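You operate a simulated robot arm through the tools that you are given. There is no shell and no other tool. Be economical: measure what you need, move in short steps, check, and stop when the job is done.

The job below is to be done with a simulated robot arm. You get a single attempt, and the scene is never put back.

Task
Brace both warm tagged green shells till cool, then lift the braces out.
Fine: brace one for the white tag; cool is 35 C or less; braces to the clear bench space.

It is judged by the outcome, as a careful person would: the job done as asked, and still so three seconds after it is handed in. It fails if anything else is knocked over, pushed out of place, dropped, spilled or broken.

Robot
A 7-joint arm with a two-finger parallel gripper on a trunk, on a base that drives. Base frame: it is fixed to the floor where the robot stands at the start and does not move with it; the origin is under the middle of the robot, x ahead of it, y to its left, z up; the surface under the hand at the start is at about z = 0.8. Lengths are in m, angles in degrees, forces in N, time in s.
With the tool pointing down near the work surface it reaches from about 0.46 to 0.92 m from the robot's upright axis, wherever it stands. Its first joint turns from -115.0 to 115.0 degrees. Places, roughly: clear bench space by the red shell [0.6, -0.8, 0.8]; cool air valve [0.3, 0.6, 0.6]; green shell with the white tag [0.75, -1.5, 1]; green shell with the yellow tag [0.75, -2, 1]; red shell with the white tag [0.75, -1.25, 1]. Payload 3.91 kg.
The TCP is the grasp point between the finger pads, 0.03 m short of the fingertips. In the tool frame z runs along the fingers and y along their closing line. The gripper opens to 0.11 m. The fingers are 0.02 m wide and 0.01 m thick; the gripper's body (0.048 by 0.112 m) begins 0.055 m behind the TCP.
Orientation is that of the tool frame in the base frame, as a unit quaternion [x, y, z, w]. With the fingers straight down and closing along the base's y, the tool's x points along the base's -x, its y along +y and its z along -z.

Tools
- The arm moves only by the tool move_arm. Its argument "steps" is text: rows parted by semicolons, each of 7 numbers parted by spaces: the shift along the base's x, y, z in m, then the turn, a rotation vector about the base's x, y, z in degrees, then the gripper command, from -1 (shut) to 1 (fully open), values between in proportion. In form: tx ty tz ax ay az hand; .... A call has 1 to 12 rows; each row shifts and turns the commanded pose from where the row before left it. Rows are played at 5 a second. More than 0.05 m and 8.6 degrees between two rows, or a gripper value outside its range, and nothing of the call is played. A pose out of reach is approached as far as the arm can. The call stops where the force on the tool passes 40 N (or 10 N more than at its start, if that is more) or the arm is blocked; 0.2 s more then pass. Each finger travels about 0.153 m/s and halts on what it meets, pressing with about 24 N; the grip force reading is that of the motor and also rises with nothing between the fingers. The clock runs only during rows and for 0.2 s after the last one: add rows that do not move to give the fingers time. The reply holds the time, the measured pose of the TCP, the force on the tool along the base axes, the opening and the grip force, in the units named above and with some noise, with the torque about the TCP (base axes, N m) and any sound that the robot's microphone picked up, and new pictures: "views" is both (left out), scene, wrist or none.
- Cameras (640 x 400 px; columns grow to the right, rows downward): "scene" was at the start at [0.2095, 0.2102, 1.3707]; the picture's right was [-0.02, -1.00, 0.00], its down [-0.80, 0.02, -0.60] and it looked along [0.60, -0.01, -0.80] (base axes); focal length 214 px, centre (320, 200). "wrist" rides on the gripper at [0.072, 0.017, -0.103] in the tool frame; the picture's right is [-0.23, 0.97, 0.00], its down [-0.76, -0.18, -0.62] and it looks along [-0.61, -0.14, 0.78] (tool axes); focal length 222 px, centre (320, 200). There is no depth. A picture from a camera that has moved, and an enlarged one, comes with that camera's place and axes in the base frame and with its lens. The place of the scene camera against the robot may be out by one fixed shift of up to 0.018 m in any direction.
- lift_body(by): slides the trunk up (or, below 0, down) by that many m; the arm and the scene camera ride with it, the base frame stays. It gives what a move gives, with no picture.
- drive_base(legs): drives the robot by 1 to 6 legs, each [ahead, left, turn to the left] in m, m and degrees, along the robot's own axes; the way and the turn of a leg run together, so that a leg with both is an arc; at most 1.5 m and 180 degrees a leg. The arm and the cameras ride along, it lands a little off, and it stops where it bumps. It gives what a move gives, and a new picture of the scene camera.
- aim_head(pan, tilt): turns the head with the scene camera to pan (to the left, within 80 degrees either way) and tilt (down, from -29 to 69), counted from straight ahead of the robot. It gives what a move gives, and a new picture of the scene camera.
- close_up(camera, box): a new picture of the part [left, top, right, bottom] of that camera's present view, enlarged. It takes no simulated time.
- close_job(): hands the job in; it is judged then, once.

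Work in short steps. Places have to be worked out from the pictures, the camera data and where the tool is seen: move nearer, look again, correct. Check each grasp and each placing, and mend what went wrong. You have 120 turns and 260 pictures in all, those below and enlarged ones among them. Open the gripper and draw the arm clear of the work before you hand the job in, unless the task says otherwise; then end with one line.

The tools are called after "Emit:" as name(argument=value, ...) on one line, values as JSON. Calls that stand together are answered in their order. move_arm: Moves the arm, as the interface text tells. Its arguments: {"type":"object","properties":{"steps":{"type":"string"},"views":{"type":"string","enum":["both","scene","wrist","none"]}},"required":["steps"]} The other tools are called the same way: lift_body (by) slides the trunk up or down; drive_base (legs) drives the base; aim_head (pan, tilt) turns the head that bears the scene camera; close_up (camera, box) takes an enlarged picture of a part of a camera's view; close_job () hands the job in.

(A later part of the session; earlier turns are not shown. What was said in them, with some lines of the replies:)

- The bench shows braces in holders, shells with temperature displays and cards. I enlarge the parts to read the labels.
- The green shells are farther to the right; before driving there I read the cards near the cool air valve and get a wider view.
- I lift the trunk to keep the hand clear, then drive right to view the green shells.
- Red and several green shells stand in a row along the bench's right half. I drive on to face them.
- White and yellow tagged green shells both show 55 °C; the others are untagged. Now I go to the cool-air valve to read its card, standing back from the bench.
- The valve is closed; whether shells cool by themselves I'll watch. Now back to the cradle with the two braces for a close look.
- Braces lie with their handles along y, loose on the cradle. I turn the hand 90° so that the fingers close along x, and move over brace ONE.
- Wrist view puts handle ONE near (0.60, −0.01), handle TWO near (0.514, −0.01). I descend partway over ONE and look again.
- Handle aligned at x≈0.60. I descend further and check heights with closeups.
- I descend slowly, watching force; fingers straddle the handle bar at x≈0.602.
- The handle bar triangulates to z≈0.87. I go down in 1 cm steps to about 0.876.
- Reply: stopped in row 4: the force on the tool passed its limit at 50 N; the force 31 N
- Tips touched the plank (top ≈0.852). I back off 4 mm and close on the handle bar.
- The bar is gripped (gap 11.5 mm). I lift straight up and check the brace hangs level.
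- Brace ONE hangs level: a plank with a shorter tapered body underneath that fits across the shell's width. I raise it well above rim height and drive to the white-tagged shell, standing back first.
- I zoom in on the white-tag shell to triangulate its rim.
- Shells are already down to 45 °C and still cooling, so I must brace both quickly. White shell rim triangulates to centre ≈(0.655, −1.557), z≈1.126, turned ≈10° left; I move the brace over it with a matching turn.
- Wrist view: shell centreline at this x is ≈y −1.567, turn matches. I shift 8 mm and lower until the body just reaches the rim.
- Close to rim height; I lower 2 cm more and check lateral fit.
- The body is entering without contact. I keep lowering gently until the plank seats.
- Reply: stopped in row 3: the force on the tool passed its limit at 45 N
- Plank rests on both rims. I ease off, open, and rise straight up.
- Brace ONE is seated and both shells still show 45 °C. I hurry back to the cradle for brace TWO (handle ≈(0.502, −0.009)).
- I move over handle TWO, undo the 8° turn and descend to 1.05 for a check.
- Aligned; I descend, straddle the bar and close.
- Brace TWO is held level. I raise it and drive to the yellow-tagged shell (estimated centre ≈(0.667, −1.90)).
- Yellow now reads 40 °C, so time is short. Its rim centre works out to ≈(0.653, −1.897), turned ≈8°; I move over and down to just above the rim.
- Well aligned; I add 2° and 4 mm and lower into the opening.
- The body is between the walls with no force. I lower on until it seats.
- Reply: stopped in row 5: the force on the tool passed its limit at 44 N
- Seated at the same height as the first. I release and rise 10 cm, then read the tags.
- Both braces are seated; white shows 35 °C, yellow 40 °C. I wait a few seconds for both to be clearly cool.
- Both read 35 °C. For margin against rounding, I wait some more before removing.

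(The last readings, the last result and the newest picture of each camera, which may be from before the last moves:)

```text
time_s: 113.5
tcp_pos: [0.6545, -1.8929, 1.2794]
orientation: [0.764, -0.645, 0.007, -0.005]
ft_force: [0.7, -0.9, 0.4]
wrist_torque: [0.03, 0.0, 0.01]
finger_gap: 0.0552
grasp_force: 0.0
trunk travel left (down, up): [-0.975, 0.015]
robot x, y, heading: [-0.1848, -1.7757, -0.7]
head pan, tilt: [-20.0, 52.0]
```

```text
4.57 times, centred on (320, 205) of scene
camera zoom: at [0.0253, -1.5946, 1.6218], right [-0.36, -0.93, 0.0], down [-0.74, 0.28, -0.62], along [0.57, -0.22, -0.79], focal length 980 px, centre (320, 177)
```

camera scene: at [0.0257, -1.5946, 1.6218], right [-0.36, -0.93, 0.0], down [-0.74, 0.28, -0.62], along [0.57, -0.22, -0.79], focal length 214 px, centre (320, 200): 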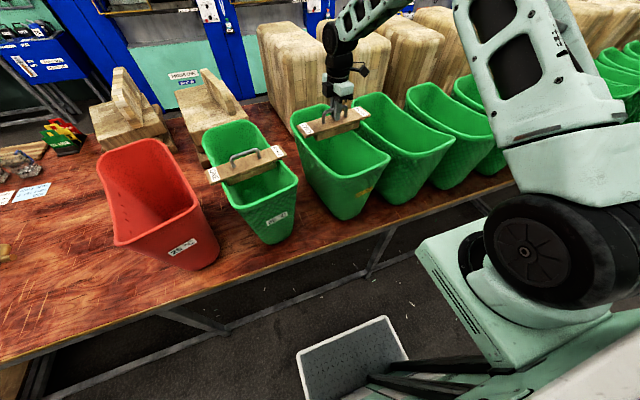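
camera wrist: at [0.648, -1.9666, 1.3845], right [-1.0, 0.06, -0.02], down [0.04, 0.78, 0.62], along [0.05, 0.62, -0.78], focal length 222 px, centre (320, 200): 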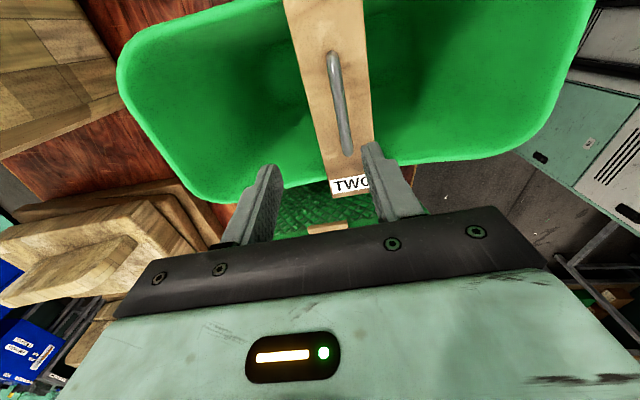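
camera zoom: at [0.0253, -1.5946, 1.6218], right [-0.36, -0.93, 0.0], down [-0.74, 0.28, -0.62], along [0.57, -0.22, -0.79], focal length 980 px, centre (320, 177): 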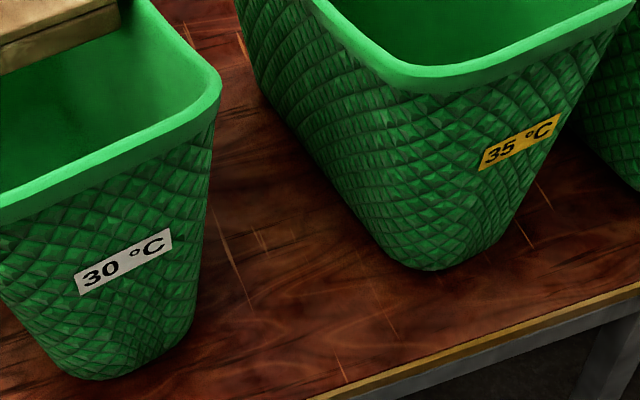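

White reads 30, yellow 35 for over 13 s. I descend onto handle TWO, waiting a bit more, then grip it.

Emit:
move_arm(steps="0 0 0 0 0 0 0;0 0 0 0 0 0 0;0 0 0 0 0 0 0;0 0 0 0 0 0 0;0 0 0 0 0 0 0;0 0 0 0 0 0 0;0 0 0 0 0 0 0;0 0 0 0 0 0 0;0 0 0 0 0 0 0;0 0 0 0 0 0 0;0 0 0 0 0 0 0;0 0 0 0 0 0 0", views="none")

Emit:
move_arm(steps="0 0 0 0 0 0 0;0 0 0 0 0 0 0;0 0 0 0 0 0 0;0 0 0 0 0 0 0;0 0 0 0 0 0 0;0 0 -0.04 0 0 0 0;0 0 -0.04 0 0 0 0;0 0 -0.03 0 0 0 0;0 0 -0.016 0 0 0 0;0 0 0 0 0 0 0", views="wrist")

Emit:
close_up(camera="scene", box=[250, 170, 390, 240])

```text
time_s: 116.1
tcp_pos: [0.6528, -1.8927, 1.2801]
orientation: [0.764, -0.645, 0.008, -0.006]
ft_force: [-0.7, 0.3, 0.4]
wrist_torque: [0.02, 0.01, -0.01]
finger_gap: 0.055
grasp_force: 0.0
trunk travel left (down, up): [-0.975, 0.015]
robot x, y, heading: [-0.1818, -1.7773, -0.9]
head pan, tilt: [-20.0, 52.0]
```

```text
time_s: 118.3
tcp_pos: [0.6545, -1.8934, 1.1523]
orientation: [0.764, -0.645, 0.008, -0.005]
ft_force: [0.0, 0.9, -0.2]
wrist_torque: [-0.02, 0.03, 0.05]
finger_gap: 0.0553
grasp_force: 0.1
trunk travel left (down, up): [-0.975, 0.015]
robot x, y, heading: [-0.1838, -1.7763, -1.1]
head pan, tilt: [-20.0, 52.0]
camera wrist: at [0.649, -1.9676, 1.257], right [-1.0, 0.06, -0.02], down [0.04, 0.78, 0.62], along [0.05, 0.62, -0.78], focal length 222 px, centre (320, 200)
```

wrist: 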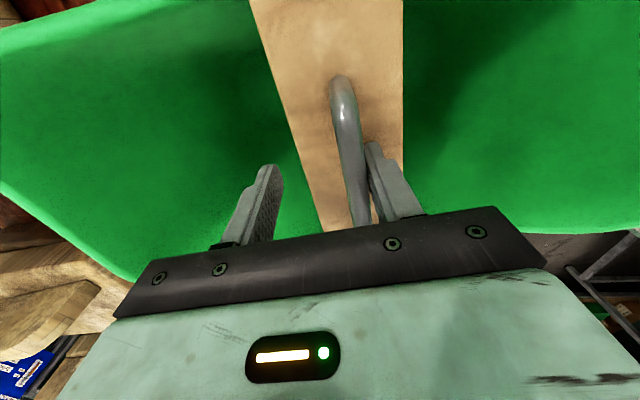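

```text
4.57 times, centred on (320, 205) of scene
camera zoom: at [0.0254, -1.5946, 1.6218], right [-0.36, -0.93, 0.0], down [-0.74, 0.28, -0.62], along [0.57, -0.22, -0.79], focal length 980 px, centre (320, 177)
```

zoom: 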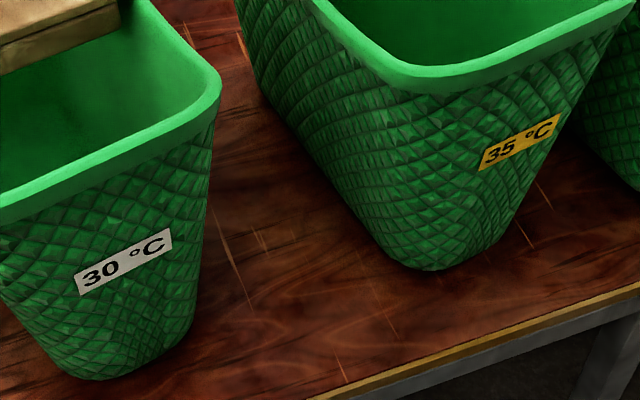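

The handle sits nearer the right finger (−x side). I shift the hand 17 mm toward −x to centre it, then look.

Emit:
move_arm(steps="-0.008 -0.0015 0 0 0 0 0;-0.008 -0.0015 0 0 0 0 0;0 0 0 0 0 0 0", views="wrist")

```text
time_s: 119.1
tcp_pos: [0.6377, -1.8964, 1.1533]
orientation: [0.764, -0.645, 0.008, -0.005]
ft_force: [0.1, 0.6, 0.0]
wrist_torque: [0.0, -0.02, 0.0]
finger_gap: 0.055
grasp_force: 0.0
trunk travel left (down, up): [-0.975, 0.015]
robot x, y, heading: [-0.1848, -1.7766, -0.9]
head pan, tilt: [-20.0, 52.0]
camera wrist: at [0.6327, -1.9707, 1.2574], right [-1.0, 0.06, -0.02], down [0.04, 0.78, 0.62], along [0.05, 0.62, -0.78], focal length 222 px, centre (320, 200)
```

wrist: 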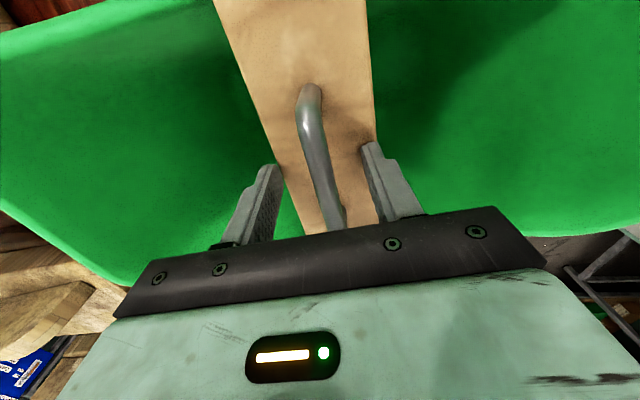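

Nearly centred; 4 mm more, then close and lift straight up.

Emit:
move_arm(steps="-0.004 -0.0005 0 0 0 0 0;0 0 0 0 0 0 -0.5;0 0 0 0 0 0 -1;0 0 0 0 0 0 -1;0 0 0 0 0 0 -1", views="wrist")

Emit:
close_up(camera="scene", box=[190, 80, 430, 230])

```text
time_s: 120.3
tcp_pos: [0.6357, -1.8971, 1.1524]
orientation: [0.764, -0.645, 0.007, -0.004]
ft_force: [0.1, 0.1, 0.3]
wrist_torque: [-0.04, -0.01, 0.01]
finger_gap: 0.0114
grasp_force: 24.0
trunk travel left (down, up): [-0.975, 0.015]
robot x, y, heading: [-0.1792, -1.7755, -0.9]
head pan, tilt: [-20.0, 52.0]
camera wrist: at [0.629, -1.9708, 1.2573], right [-1.0, 0.06, -0.02], down [0.04, 0.78, 0.62], along [0.05, 0.62, -0.78], focal length 222 px, centre (320, 200)
```

wrist: 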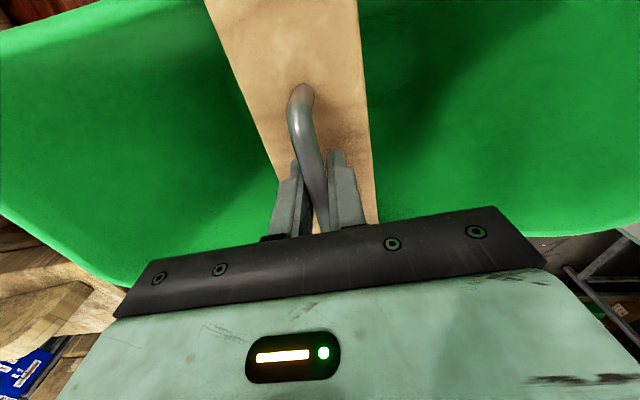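

```text
2.67 times, centred on (310, 155) of scene
camera zoom: at [0.0253, -1.5946, 1.6218], right [-0.36, -0.93, 0.0], down [-0.74, 0.28, -0.62], along [0.57, -0.22, -0.79], focal length 572 px, centre (347, 320)
```

zoom: 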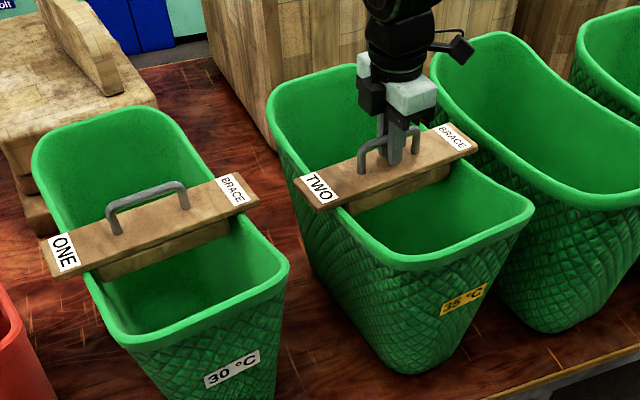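

Gripped. I lift slowly at first, watching that the shell does not come along.

Emit:
move_arm(steps="0 0 0.01 0 0 0 -1;0 0 0.01 0 0 0 -1;0 0 0.02 0 0 0 -1;0 0 0.03 0 0 0 -1;0 0 0.04 0 0 0 -1;0 0 0.05 0 0 0 -1;0 0 0.05 0 0 0 -1;0 0 0.01 0 0 0 -1", views="scene")

```text
time_s: 122.1
tcp_pos: [0.6342, -1.8966, 1.3754]
orientation: [0.764, -0.645, 0.007, -0.005]
ft_force: [0.1, -0.4, -2.2]
wrist_torque: [-0.01, -0.03, -0.01]
finger_gap: 0.0114
grasp_force: 24.3
trunk travel left (down, up): [-0.975, 0.015]
robot x, y, heading: [-0.1803, -1.7765, -0.6]
head pan, tilt: [-20.0, 52.0]
camera scene: at [0.0252, -1.5946, 1.6218], right [-0.36, -0.93, 0.0], down [-0.74, 0.28, -0.62], along [0.57, -0.22, -0.79], focal length 214 px, centre (320, 200)
```

scene: 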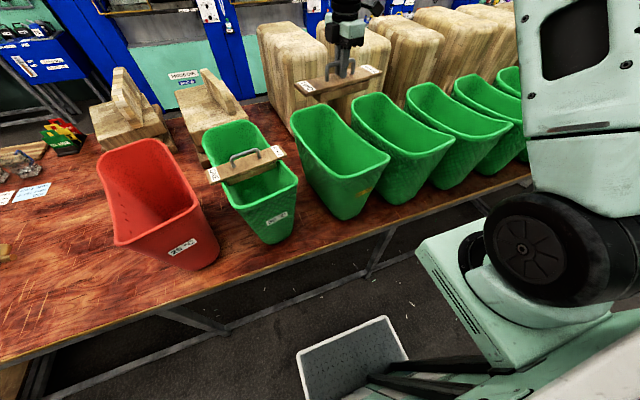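

Clean lift. I drive left to the clear bench space.

Emit:
drive_base(legs=[[0, 1.06, 0]])

Emit:
close_up(camera="wrist", box=[0, 0, 640, 400])

```text
time_s: 127.6
tcp_pos: [0.6531, -0.8448, 1.3727]
orientation: [0.765, -0.644, 0.007, -0.005]
ft_force: [-0.6, 0.2, -2.9]
wrist_torque: [-0.01, -0.01, 0.0]
finger_gap: 0.0112
grasp_force: 23.7
trunk travel left (down, up): [-0.975, 0.015]
robot x, y, heading: [-0.1655, -0.7253, -0.9]
head pan, tilt: [-20.0, 52.0]
camera scene: at [0.0441, -0.5421, 1.6218], right [-0.36, -0.93, 0.0], down [-0.74, 0.28, -0.62], along [0.57, -0.22, -0.79], focal length 214 px, centre (320, 200)
```

scene: 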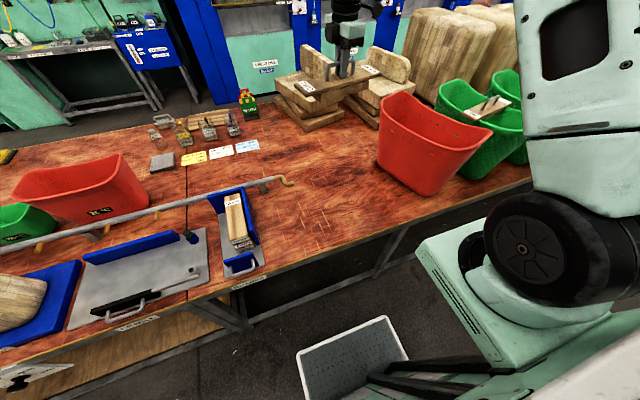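

```text
1.00 times, centred on (320, 200) of wrist (not enlarged: the box is as wide or as high as the picture)
camera zoom: at [0.6478, -0.9186, 1.4783], right [-1.0, 0.06, -0.02], down [0.04, 0.78, 0.62], along [0.05, 0.62, -0.78], focal length 222 px, centre (320, 200)
```

zoom: 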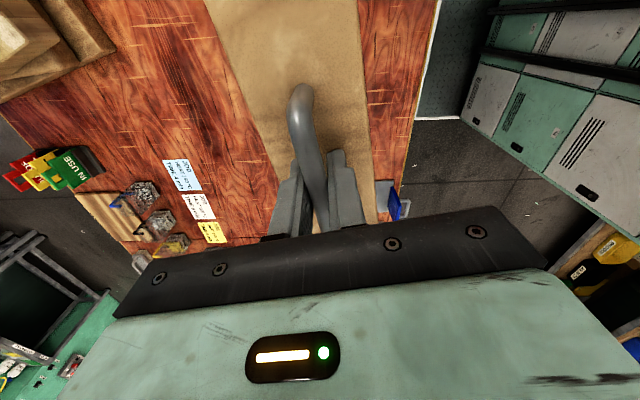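

Space below is clear. I lower the brace toward the bench.

Emit:
move_arm(steps="0 0 -0.045 0 0 0 -1;0 0 -0.045 0 0 0 -1;0 0 -0.045 0 0 0 -1;0 0 -0.045 0 0 0 -1;0 0 -0.045 0 0 0 -1;0 0 -0.045 0 0 0 -1;0 0 -0.045 0 0 0 -1;0 0 -0.045 0 0 0 -1;0 0 -0.045 0 0 0 -1;0 0 -0.04 0 0 0 -1;0 0 0 0 0 0 -1", views="both")

```text
time_s: 130.0
tcp_pos: [0.655, -0.8426, 0.9284]
orientation: [0.764, -0.645, 0.007, -0.005]
ft_force: [-0.4, 0.1, -3.2]
wrist_torque: [0.02, 0.0, 0.0]
finger_gap: 0.011
grasp_force: 23.6
trunk travel left (down, up): [-0.975, 0.015]
robot x, y, heading: [-0.1647, -0.7268, -1.0]
head pan, tilt: [-20.0, 52.0]
camera scene: at [0.0443, -0.5421, 1.6218], right [-0.36, -0.93, 0.0], down [-0.74, 0.28, -0.62], along [0.57, -0.22, -0.79], focal length 214 px, centre (320, 200)
camera wrist: at [0.6489, -0.916, 1.0333], right [-1.0, 0.06, -0.02], down [0.04, 0.78, 0.62], along [0.05, 0.62, -0.78], focal length 222 px, centre (320, 200)
```

scene: 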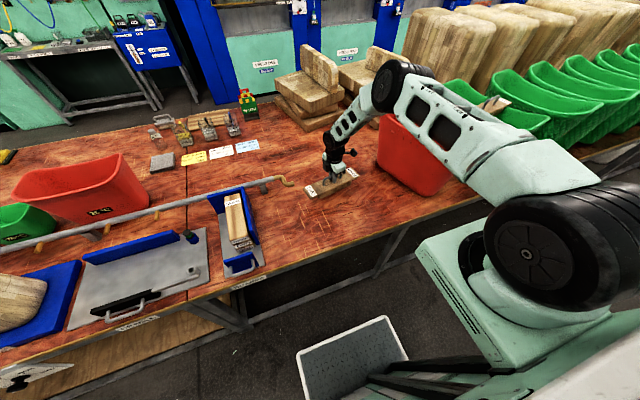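
wrist: 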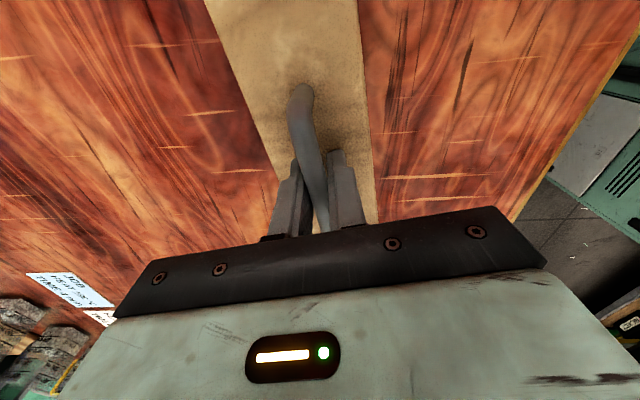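

Still clear. Now small steps until the brace touches the bench.

Emit:
move_arm(steps="0 0 -0.02 0 0 0 -1;0 0 -0.012 0 0 0 -1;0 0 -0.008 0 0 0 -1;0 0 -0.006 0 0 0 -1;0 0 -0.006 0 0 0 -1;0 0 -0.006 0 0 0 -1;0 0 -0.006 0 0 0 -1", views="none")

Emit:
close_up(camera="scene", box=[270, 120, 390, 220])

```text
time_s: 131.5
tcp_pos: [0.6568, -0.8452, 0.8729]
orientation: [0.764, -0.645, 0.008, -0.006]
ft_force: [-2.8, 0.4, 14.4]
wrist_torque: [0.21, 0.14, 0.09]
finger_gap: 0.0112
grasp_force: 24.2
trunk travel left (down, up): [-0.975, 0.015]
robot x, y, heading: [-0.1661, -0.7245, -0.9]
head pan, tilt: [-20.0, 52.0]
stopped in row 7: the force on the tool passed its limit at 55 N (the readings are from after the stop); the commanded pose is now the measured one
```

```text
4.00 times, centred on (330, 170) of scene
camera zoom: at [0.0428, -0.5419, 1.622], right [-0.36, -0.93, 0.0], down [-0.74, 0.28, -0.62], along [0.58, -0.22, -0.79], focal length 858 px, centre (280, 320)
```

zoom: 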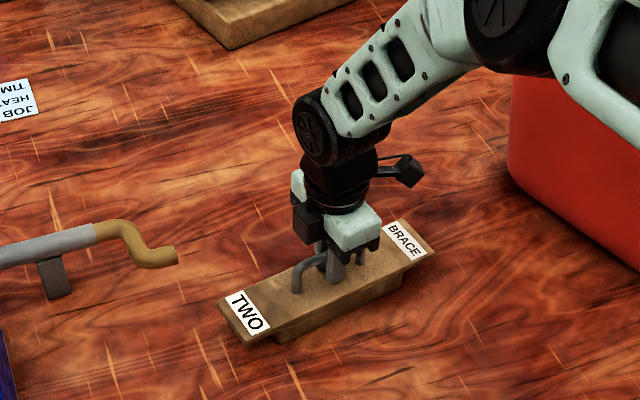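

It stands on the bench. I release and rise.

Emit:
move_arm(steps="0 0 0.001 0 0 0 -1;0 0 0 0 0 0 -0.4;0 0 0 0 0 0 0;0 0 0.02 0 0 0 0;0 0 0.045 0 0 0 0;0 0 0.045 0 0 0 0;0 0 0.045 0 0 0 0;0 0 0.045 0 0 0 0;0 0 0.045 0 0 0 0;0 0 0.045 0 0 0 0;0 0 0.045 0 0 0 0;0 0 0.045 0 0 0 0", views="none")

Emit:
move_arm(steps="0 0 0.045 0 0 0 0;0 0 0.045 0 0 0 0;0 0 0.03 0 0 0 0", views="scene")

```text
time_s: 134.1
tcp_pos: [0.6545, -0.8404, 1.2523]
orientation: [0.764, -0.645, 0.009, -0.005]
ft_force: [0.9, -0.4, -0.6]
wrist_torque: [0.02, 0.01, 0.02]
finger_gap: 0.0551
grasp_force: 0.0
trunk travel left (down, up): [-0.975, 0.015]
robot x, y, heading: [-0.1631, -0.7294, -1.2]
head pan, tilt: [-20.0, 52.0]
```

```text
time_s: 134.9
tcp_pos: [0.6561, -0.8438, 1.3699]
orientation: [0.764, -0.645, 0.008, -0.005]
ft_force: [0.2, 0.1, 0.5]
wrist_torque: [0.0, 0.0, 0.03]
finger_gap: 0.0552
grasp_force: 0.1
trunk travel left (down, up): [-0.975, 0.015]
robot x, y, heading: [-0.1649, -0.7234, -0.8]
head pan, tilt: [-20.0, 52.0]
camera scene: at [0.0439, -0.542, 1.6218], right [-0.36, -0.93, 0.0], down [-0.74, 0.28, -0.62], along [0.57, -0.22, -0.79], focal length 214 px, centre (320, 200)
```

scene: 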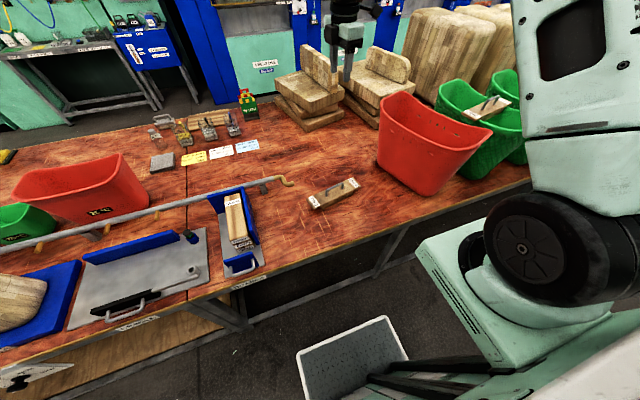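

TWO stands well. I drive back to the white shell for brace ONE.

Emit:
drive_base(legs=[[0, -0.73, 0]])

Emit:
close_up(camera="wrist", box=[0, 0, 640, 400])

```text
time_s: 138.8
tcp_pos: [0.6405, -1.5732, 1.3705]
orientation: [0.762, -0.647, 0.008, -0.005]
ft_force: [-0.6, 0.2, 0.3]
wrist_torque: [0.04, 0.01, 0.02]
finger_gap: 0.055
grasp_force: 0.0
trunk travel left (down, up): [-0.975, 0.015]
robot x, y, heading: [-0.185, -1.4475, -1.2]
head pan, tilt: [-20.0, 52.0]
camera scene: at [0.0296, -1.2676, 1.6218], right [-0.37, -0.93, 0.0], down [-0.73, 0.29, -0.62], along [0.57, -0.23, -0.79], focal length 214 px, centre (320, 200)
```

scene: 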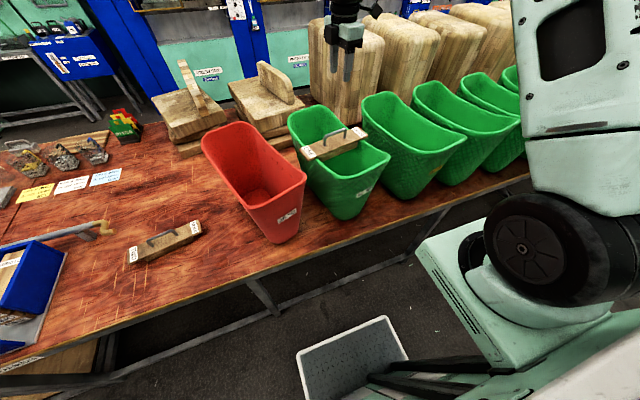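

```text
1.00 times, centred on (320, 200) of wrist (not enlarged: the box is as wide or as high as the picture)
camera zoom: at [0.6338, -1.6475, 1.4746], right [-1.0, 0.07, -0.02], down [0.04, 0.78, 0.62], along [0.06, 0.62, -0.78], focal length 222 px, centre (320, 200)
```

zoom: 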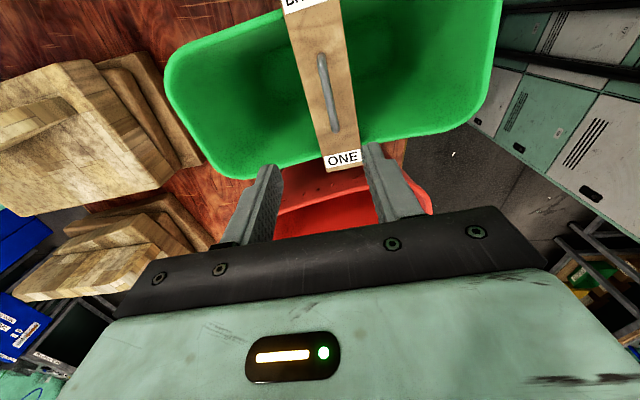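

Handle ONE at ≈(0.637, −1.571), right under the hand. I descend and check centring.

Emit:
move_arm(steps="-0.003 0.002 -0.04 0 0 0.5 0;0 0 -0.045 0 0 0 0;0 0 -0.045 0 0 0 0;0 0 -0.045 0 0 0 0;0 0 -0.03 0 0 0 0;0 0 -0.012 0 0 0 0;0 0 0 0 0 0 0", views="wrist")

```text
time_s: 140.4
tcp_pos: [0.6377, -1.5709, 1.1537]
orientation: [0.764, -0.645, 0.008, -0.006]
ft_force: [0.4, -0.1, 0.0]
wrist_torque: [0.02, 0.0, 0.01]
finger_gap: 0.0551
grasp_force: 0.2
trunk travel left (down, up): [-0.975, 0.015]
robot x, y, heading: [-0.1814, -1.4454, -1.2]
head pan, tilt: [-20.0, 52.0]
camera wrist: at [0.6317, -1.6451, 1.2581], right [-1.0, 0.06, -0.02], down [0.03, 0.78, 0.62], along [0.05, 0.62, -0.78], focal length 222 px, centre (320, 200)
```

wrist: 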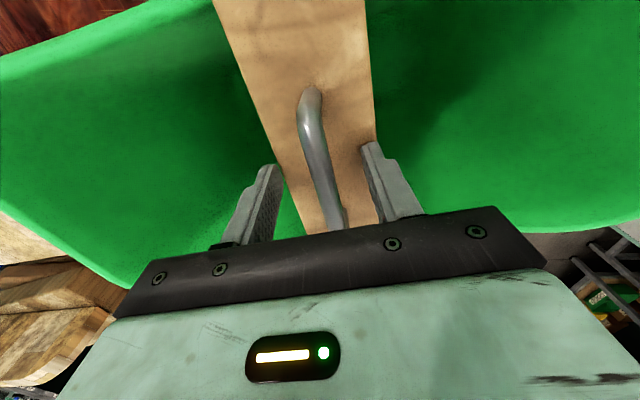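

Same picture as with TWO: 4 mm more toward −x, close, and lift.

Emit:
move_arm(steps="-0.004 -0.0005 -0.001 0 0 0 0;0 0 0 0 0 0 -0.5;0 0 0 0 0 0 -1;0 0 0 0 0 0 -1;0 0 0.01 0 0 0 -1;0 0 0.01 0 0 0 -1;0 0 0.02 0 0 0 -1;0 0 0.03 0 0 0 -1;0 0 0.04 0 0 0 -1;0 0 0.05 0 0 0 -1;0 0 0.05 0 0 0 -1;0 0 0.01 0 0 0 -1")

```text
time_s: 143.1
tcp_pos: [0.6339, -1.5725, 1.372]
orientation: [0.765, -0.644, 0.007, -0.005]
ft_force: [0.1, 0.0, -3.5]
wrist_torque: [-0.03, -0.01, 0.0]
finger_gap: 0.0116
grasp_force: 23.9
trunk travel left (down, up): [-0.975, 0.015]
robot x, y, heading: [-0.18, -1.4463, -1.4]
head pan, tilt: [-20.0, 52.0]
camera scene: at [0.0295, -1.2677, 1.6218], right [-0.37, -0.93, 0.0], down [-0.73, 0.29, -0.62], along [0.57, -0.23, -0.79], focal length 214 px, centre (320, 200)
camera wrist: at [0.628, -1.6478, 1.4769], right [-1.0, 0.06, -0.02], down [0.03, 0.78, 0.62], along [0.05, 0.62, -0.78], focal length 222 px, centre (320, 200)
```

scene: 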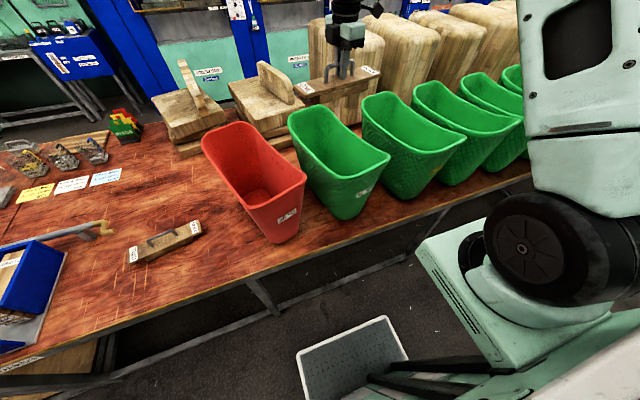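
wrist: 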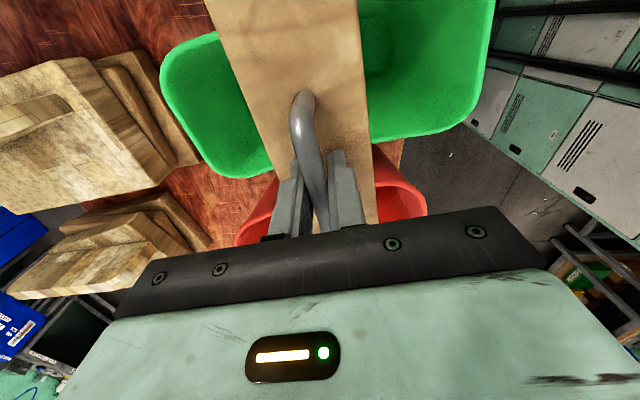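

Lifted cleanly. I drive left and 12 cm back so ONE goes down in front of TWO.

Emit:
drive_base(legs=[[-0.13, 0.74, 0]])

Emit:
close_up(camera="wrist", box=[0, 0, 640, 400])

```text
time_s: 147.1
tcp_pos: [0.5216, -0.8352, 1.372]
orientation: [0.766, -0.643, 0.007, -0.005]
ft_force: [-0.6, -0.6, -2.2]
wrist_torque: [-0.04, -0.03, 0.03]
finger_gap: 0.0114
grasp_force: 24.0
trunk travel left (down, up): [-0.975, 0.015]
robot x, y, heading: [-0.2945, -0.7125, -1.4]
head pan, tilt: [-20.0, 52.0]
camera scene: at [-0.0827, -0.5314, 1.6218], right [-0.36, -0.93, 0.0], down [-0.73, 0.29, -0.62], along [0.57, -0.22, -0.79], focal length 214 px, centre (320, 200)
```

scene: 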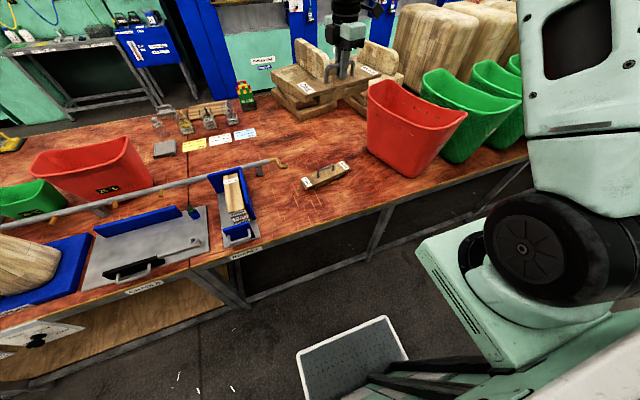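

```text
1.00 times, centred on (320, 200) of wrist (not enlarged: the box is as wide or as high as the picture)
camera zoom: at [0.517, -0.9099, 1.4763], right [-1.0, 0.06, -0.02], down [0.03, 0.78, 0.62], along [0.05, 0.62, -0.78], focal length 222 px, centre (320, 200)
```

zoom: 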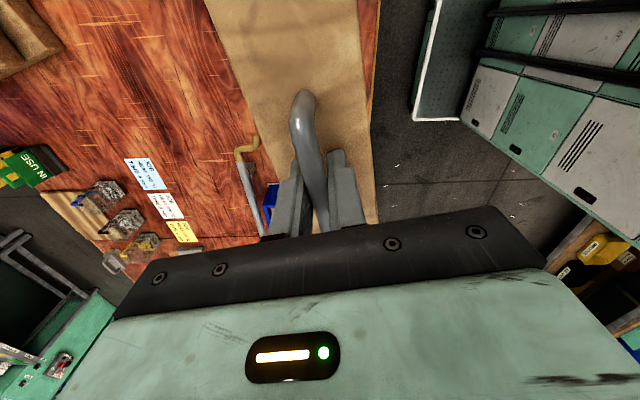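

I need the exact place of TWO before lowering; zooming in.

Emit:
close_up(camera="scene", box=[260, 130, 400, 230])

```text
4.00 times, centred on (330, 180) of scene
camera zoom: at [-0.0827, -0.5314, 1.6218], right [-0.36, -0.93, 0.0], down [-0.73, 0.29, -0.62], along [0.57, -0.22, -0.79], focal length 858 px, centre (280, 280)
```

zoom: 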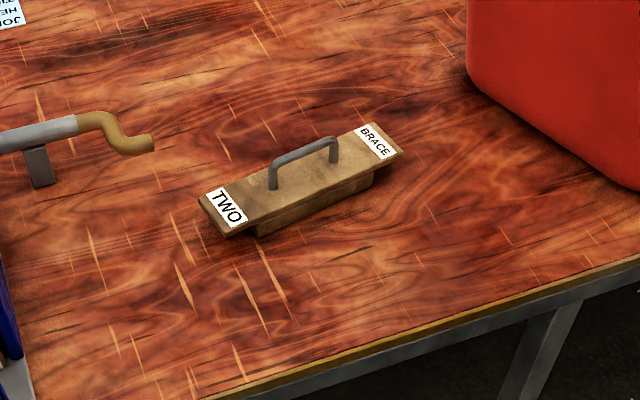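

TWO is centred near (0.63, −0.83), bench edge ≈0.39. I set ONE at x≈0.50: lower while shifting 2 cm toward me.

Emit:
move_arm(steps="-0.01 0 -0.045 0 0 0 -1;-0.01 0 -0.045 0 0 0 -1;0 0 -0.045 0 0 0 -1;0 0 -0.045 0 0 0 -1;0 0 -0.045 0 0 0 -1;0 0 -0.045 0 0 0 -1;0 0 -0.045 0 0 0 -1;0 0 -0.045 0 0 0 -1;0 0 -0.045 0 0 0 -1;0 0 -0.04 0 0 0 -1;0 0 0 0 0 0 -1", views="both")

Emit:
close_up(camera="scene", box=[260, 130, 400, 230])

```text
time_s: 149.5
tcp_pos: [0.5038, -0.838, 0.9241]
orientation: [0.766, -0.643, 0.008, -0.006]
ft_force: [0.8, -0.2, -3.2]
wrist_torque: [-0.03, 0.01, 0.04]
finger_gap: 0.0113
grasp_force: 24.0
trunk travel left (down, up): [-0.975, 0.015]
robot x, y, heading: [-0.2916, -0.7143, -1.1]
head pan, tilt: [-20.0, 52.0]
camera scene: at [-0.0826, -0.5313, 1.6218], right [-0.36, -0.93, 0.0], down [-0.73, 0.29, -0.62], along [0.57, -0.22, -0.79], focal length 214 px, centre (320, 200)
camera wrist: at [0.4986, -0.9111, 1.0294], right [-1.0, 0.06, -0.02], down [0.03, 0.78, 0.62], along [0.05, 0.62, -0.78], focal length 222 px, centre (320, 200)
```

scene: 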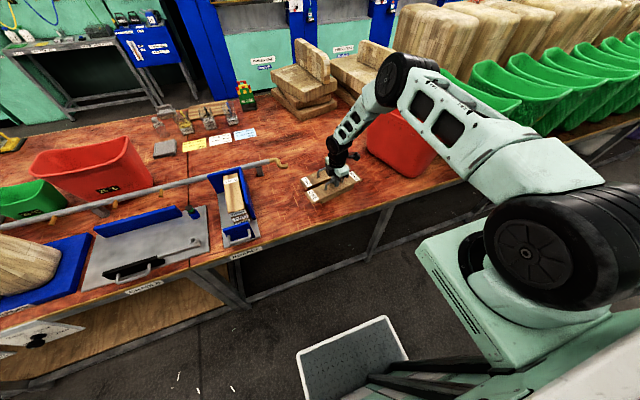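
wrist: 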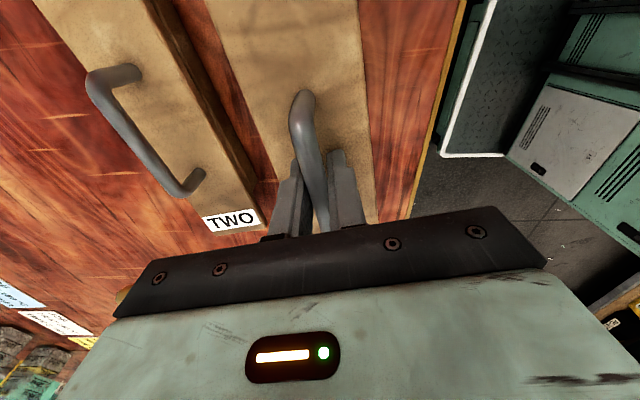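

```text
4.00 times, centred on (330, 180) of scene
camera zoom: at [-0.0826, -0.5313, 1.6218], right [-0.36, -0.93, 0.0], down [-0.73, 0.29, -0.62], along [0.57, -0.22, -0.79], focal length 858 px, centre (280, 280)
```

zoom: 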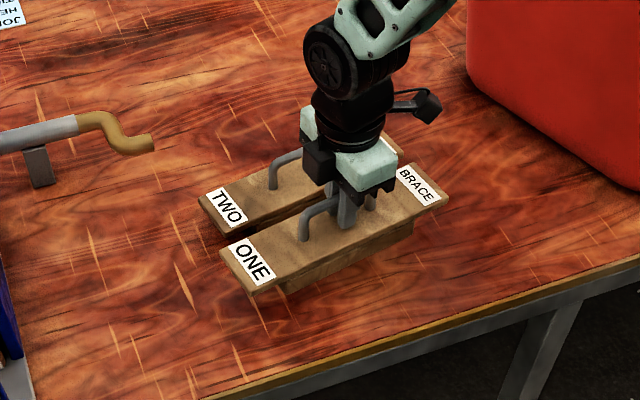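

TWO is ~14 cm behind; gap is fine. I lower ONE to contact.

Emit:
move_arm(steps="0 0 -0.02 0 0 0 -1;0 0 -0.012 0 0 0 -1;0 0 -0.008 0 0 0 -1;0 0 -0.005 0 0 0 -1;0 0 -0.004 0 0 0 -1;0 0 -0.004 0 0 0 -1;0 0 0 0 0 0 -1", views="wrist")

Emit:
close_up(camera="scene", box=[260, 130, 400, 230])

```text
time_s: 151.1
tcp_pos: [0.5026, -0.8353, 0.8745]
orientation: [0.765, -0.644, 0.009, -0.006]
ft_force: [-2.8, -0.3, 7.3]
wrist_torque: [0.13, 0.02, 0.02]
finger_gap: 0.0116
grasp_force: 23.4
trunk travel left (down, up): [-0.975, 0.015]
robot x, y, heading: [-0.2917, -0.7119, -1.5]
head pan, tilt: [-20.0, 52.0]
camera wrist: at [0.4975, -0.91, 0.9793], right [-1.0, 0.06, -0.02], down [0.03, 0.78, 0.62], along [0.05, 0.62, -0.78], focal length 222 px, centre (320, 200)
```

wrist: 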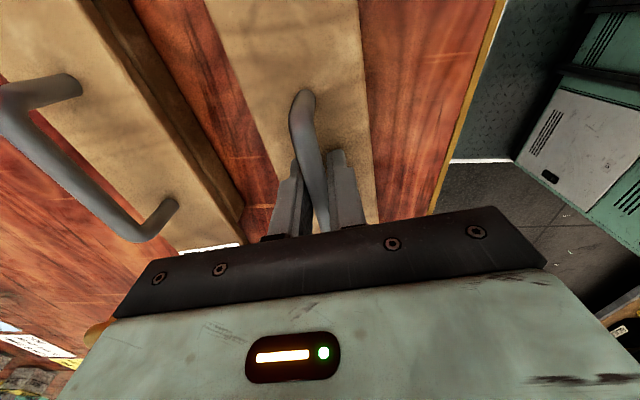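

```text
4.00 times, centred on (330, 180) of scene
camera zoom: at [-0.0834, -0.5313, 1.6221], right [-0.36, -0.93, 0.0], down [-0.73, 0.29, -0.62], along [0.57, -0.22, -0.79], focal length 858 px, centre (280, 280)
```

zoom: 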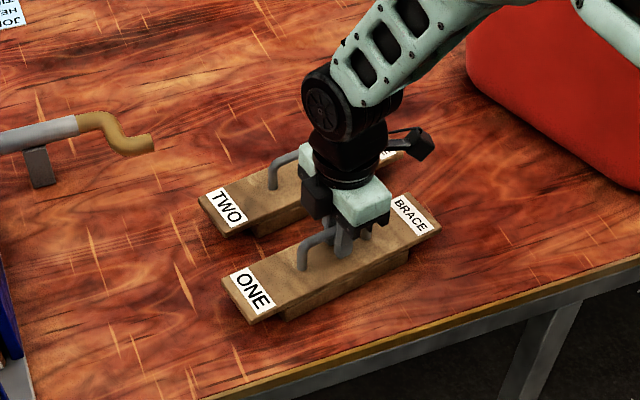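

Resting on the bench. I open moderately and rise.

Emit:
move_arm(steps="0 0 0 0 0 0 -0.7;0 0 0 0 0 0 -0.4;0 0 0 0 0 0 -0.3;0 0 0.02 0 0 0 -0.3;0 0 0.045 0 0 0 -0.3;0 0 0.045 0 0 0 0;0 0 0.045 0 0 0 0;0 0 0.045 0 0 0 0;0 0 0.045 0 0 0 0;0 0 0.045 0 0 0 1;0 0 0.045 0 0 0 1;0 0 0.045 0 0 0 1", views="none")

Emit:
move_arm(steps="0 0 0.04 0 0 0 1;0 0 0.04 0 0 0 1;0 0 0.03 0 0 0 1", views="both")

Emit:
aim_head(pan=-40, tilt=40)

```text
time_s: 153.7
tcp_pos: [0.5037, -0.8362, 1.2547]
orientation: [0.765, -0.644, 0.008, -0.005]
ft_force: [-0.1, 0.8, 0.0]
wrist_torque: [-0.01, 0.0, -0.03]
finger_gap: 0.1102
grasp_force: 0.1
trunk travel left (down, up): [-0.975, 0.015]
robot x, y, heading: [-0.2905, -0.7141, -1.5]
head pan, tilt: [-20.0, 52.0]
```

```text
time_s: 154.5
tcp_pos: [0.5055, -0.8363, 1.364]
orientation: [0.765, -0.643, 0.008, -0.005]
ft_force: [0.4, -0.6, -0.2]
wrist_torque: [0.01, 0.0, -0.01]
finger_gap: 0.1101
grasp_force: 0.0
trunk travel left (down, up): [-0.975, 0.015]
robot x, y, heading: [-0.2933, -0.7095, -1.3]
head pan, tilt: [-20.0, 52.0]
camera scene: at [-0.0828, -0.5312, 1.6218], right [-0.36, -0.93, 0.0], down [-0.73, 0.29, -0.62], along [0.57, -0.22, -0.79], focal length 214 px, centre (320, 200)
camera wrist: at [0.4987, -0.91, 1.4686], right [-1.0, 0.06, -0.02], down [0.03, 0.78, 0.62], along [0.05, 0.62, -0.78], focal length 222 px, centre (320, 200)
```

scene: 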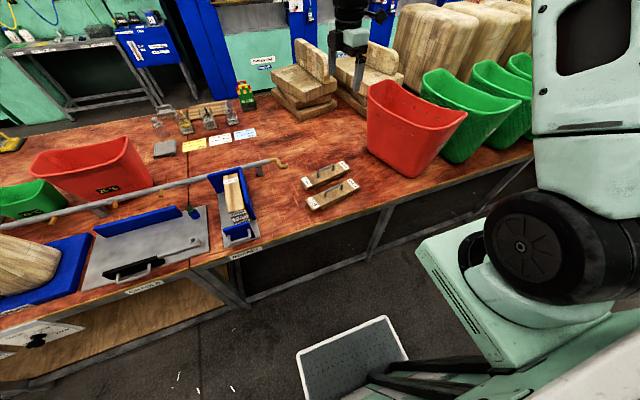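
wrist: 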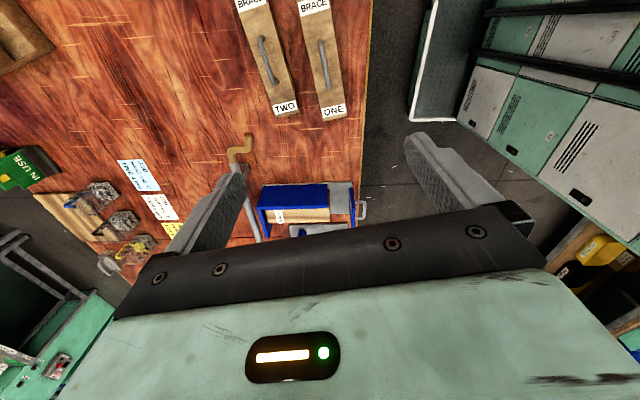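

```text
time_s: 155.3
tcp_pos: [0.5043, -0.8363, 1.3642]
orientation: [0.766, -0.643, 0.009, -0.005]
ft_force: [0.6, 0.5, 1.2]
wrist_torque: [-0.01, 0.01, 0.01]
finger_gap: 0.1101
grasp_force: 0.1
trunk travel left (down, up): [-0.975, 0.015]
robot x, y, heading: [-0.2913, -0.7142, -1.0]
head pan, tilt: [-40.0, 40.0]
camera scene: at [-0.0889, -0.56, 1.6386], right [-0.66, -0.75, 0.0], down [-0.48, 0.42, -0.77], along [0.58, -0.5, -0.64], focal length 214 px, centre (320, 200)
```

scene: 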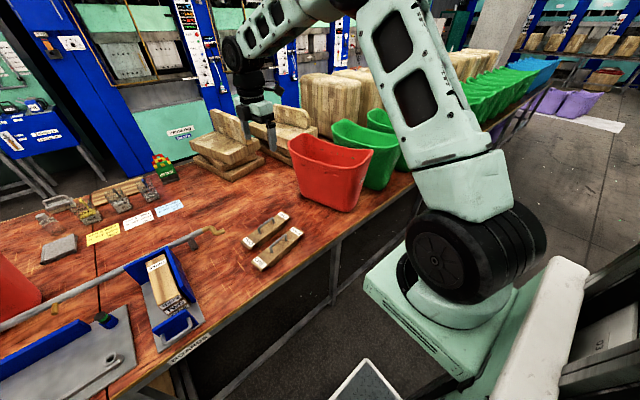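

Both braces lie on the clear bench, shells stand undisturbed and cool, the gripper is open and well clear above the work. I hand in.

Emit:
close_job()

```text
The job is handed in.
```

I braced both tagged green shells until they were cool, brace ONE in the white-tagged shell and TWO in the yellow. When I lifted the braces out, the white tag read 30 °C and the yellow 35 °C, and both braces now lie on the clear bench space by the red shell.
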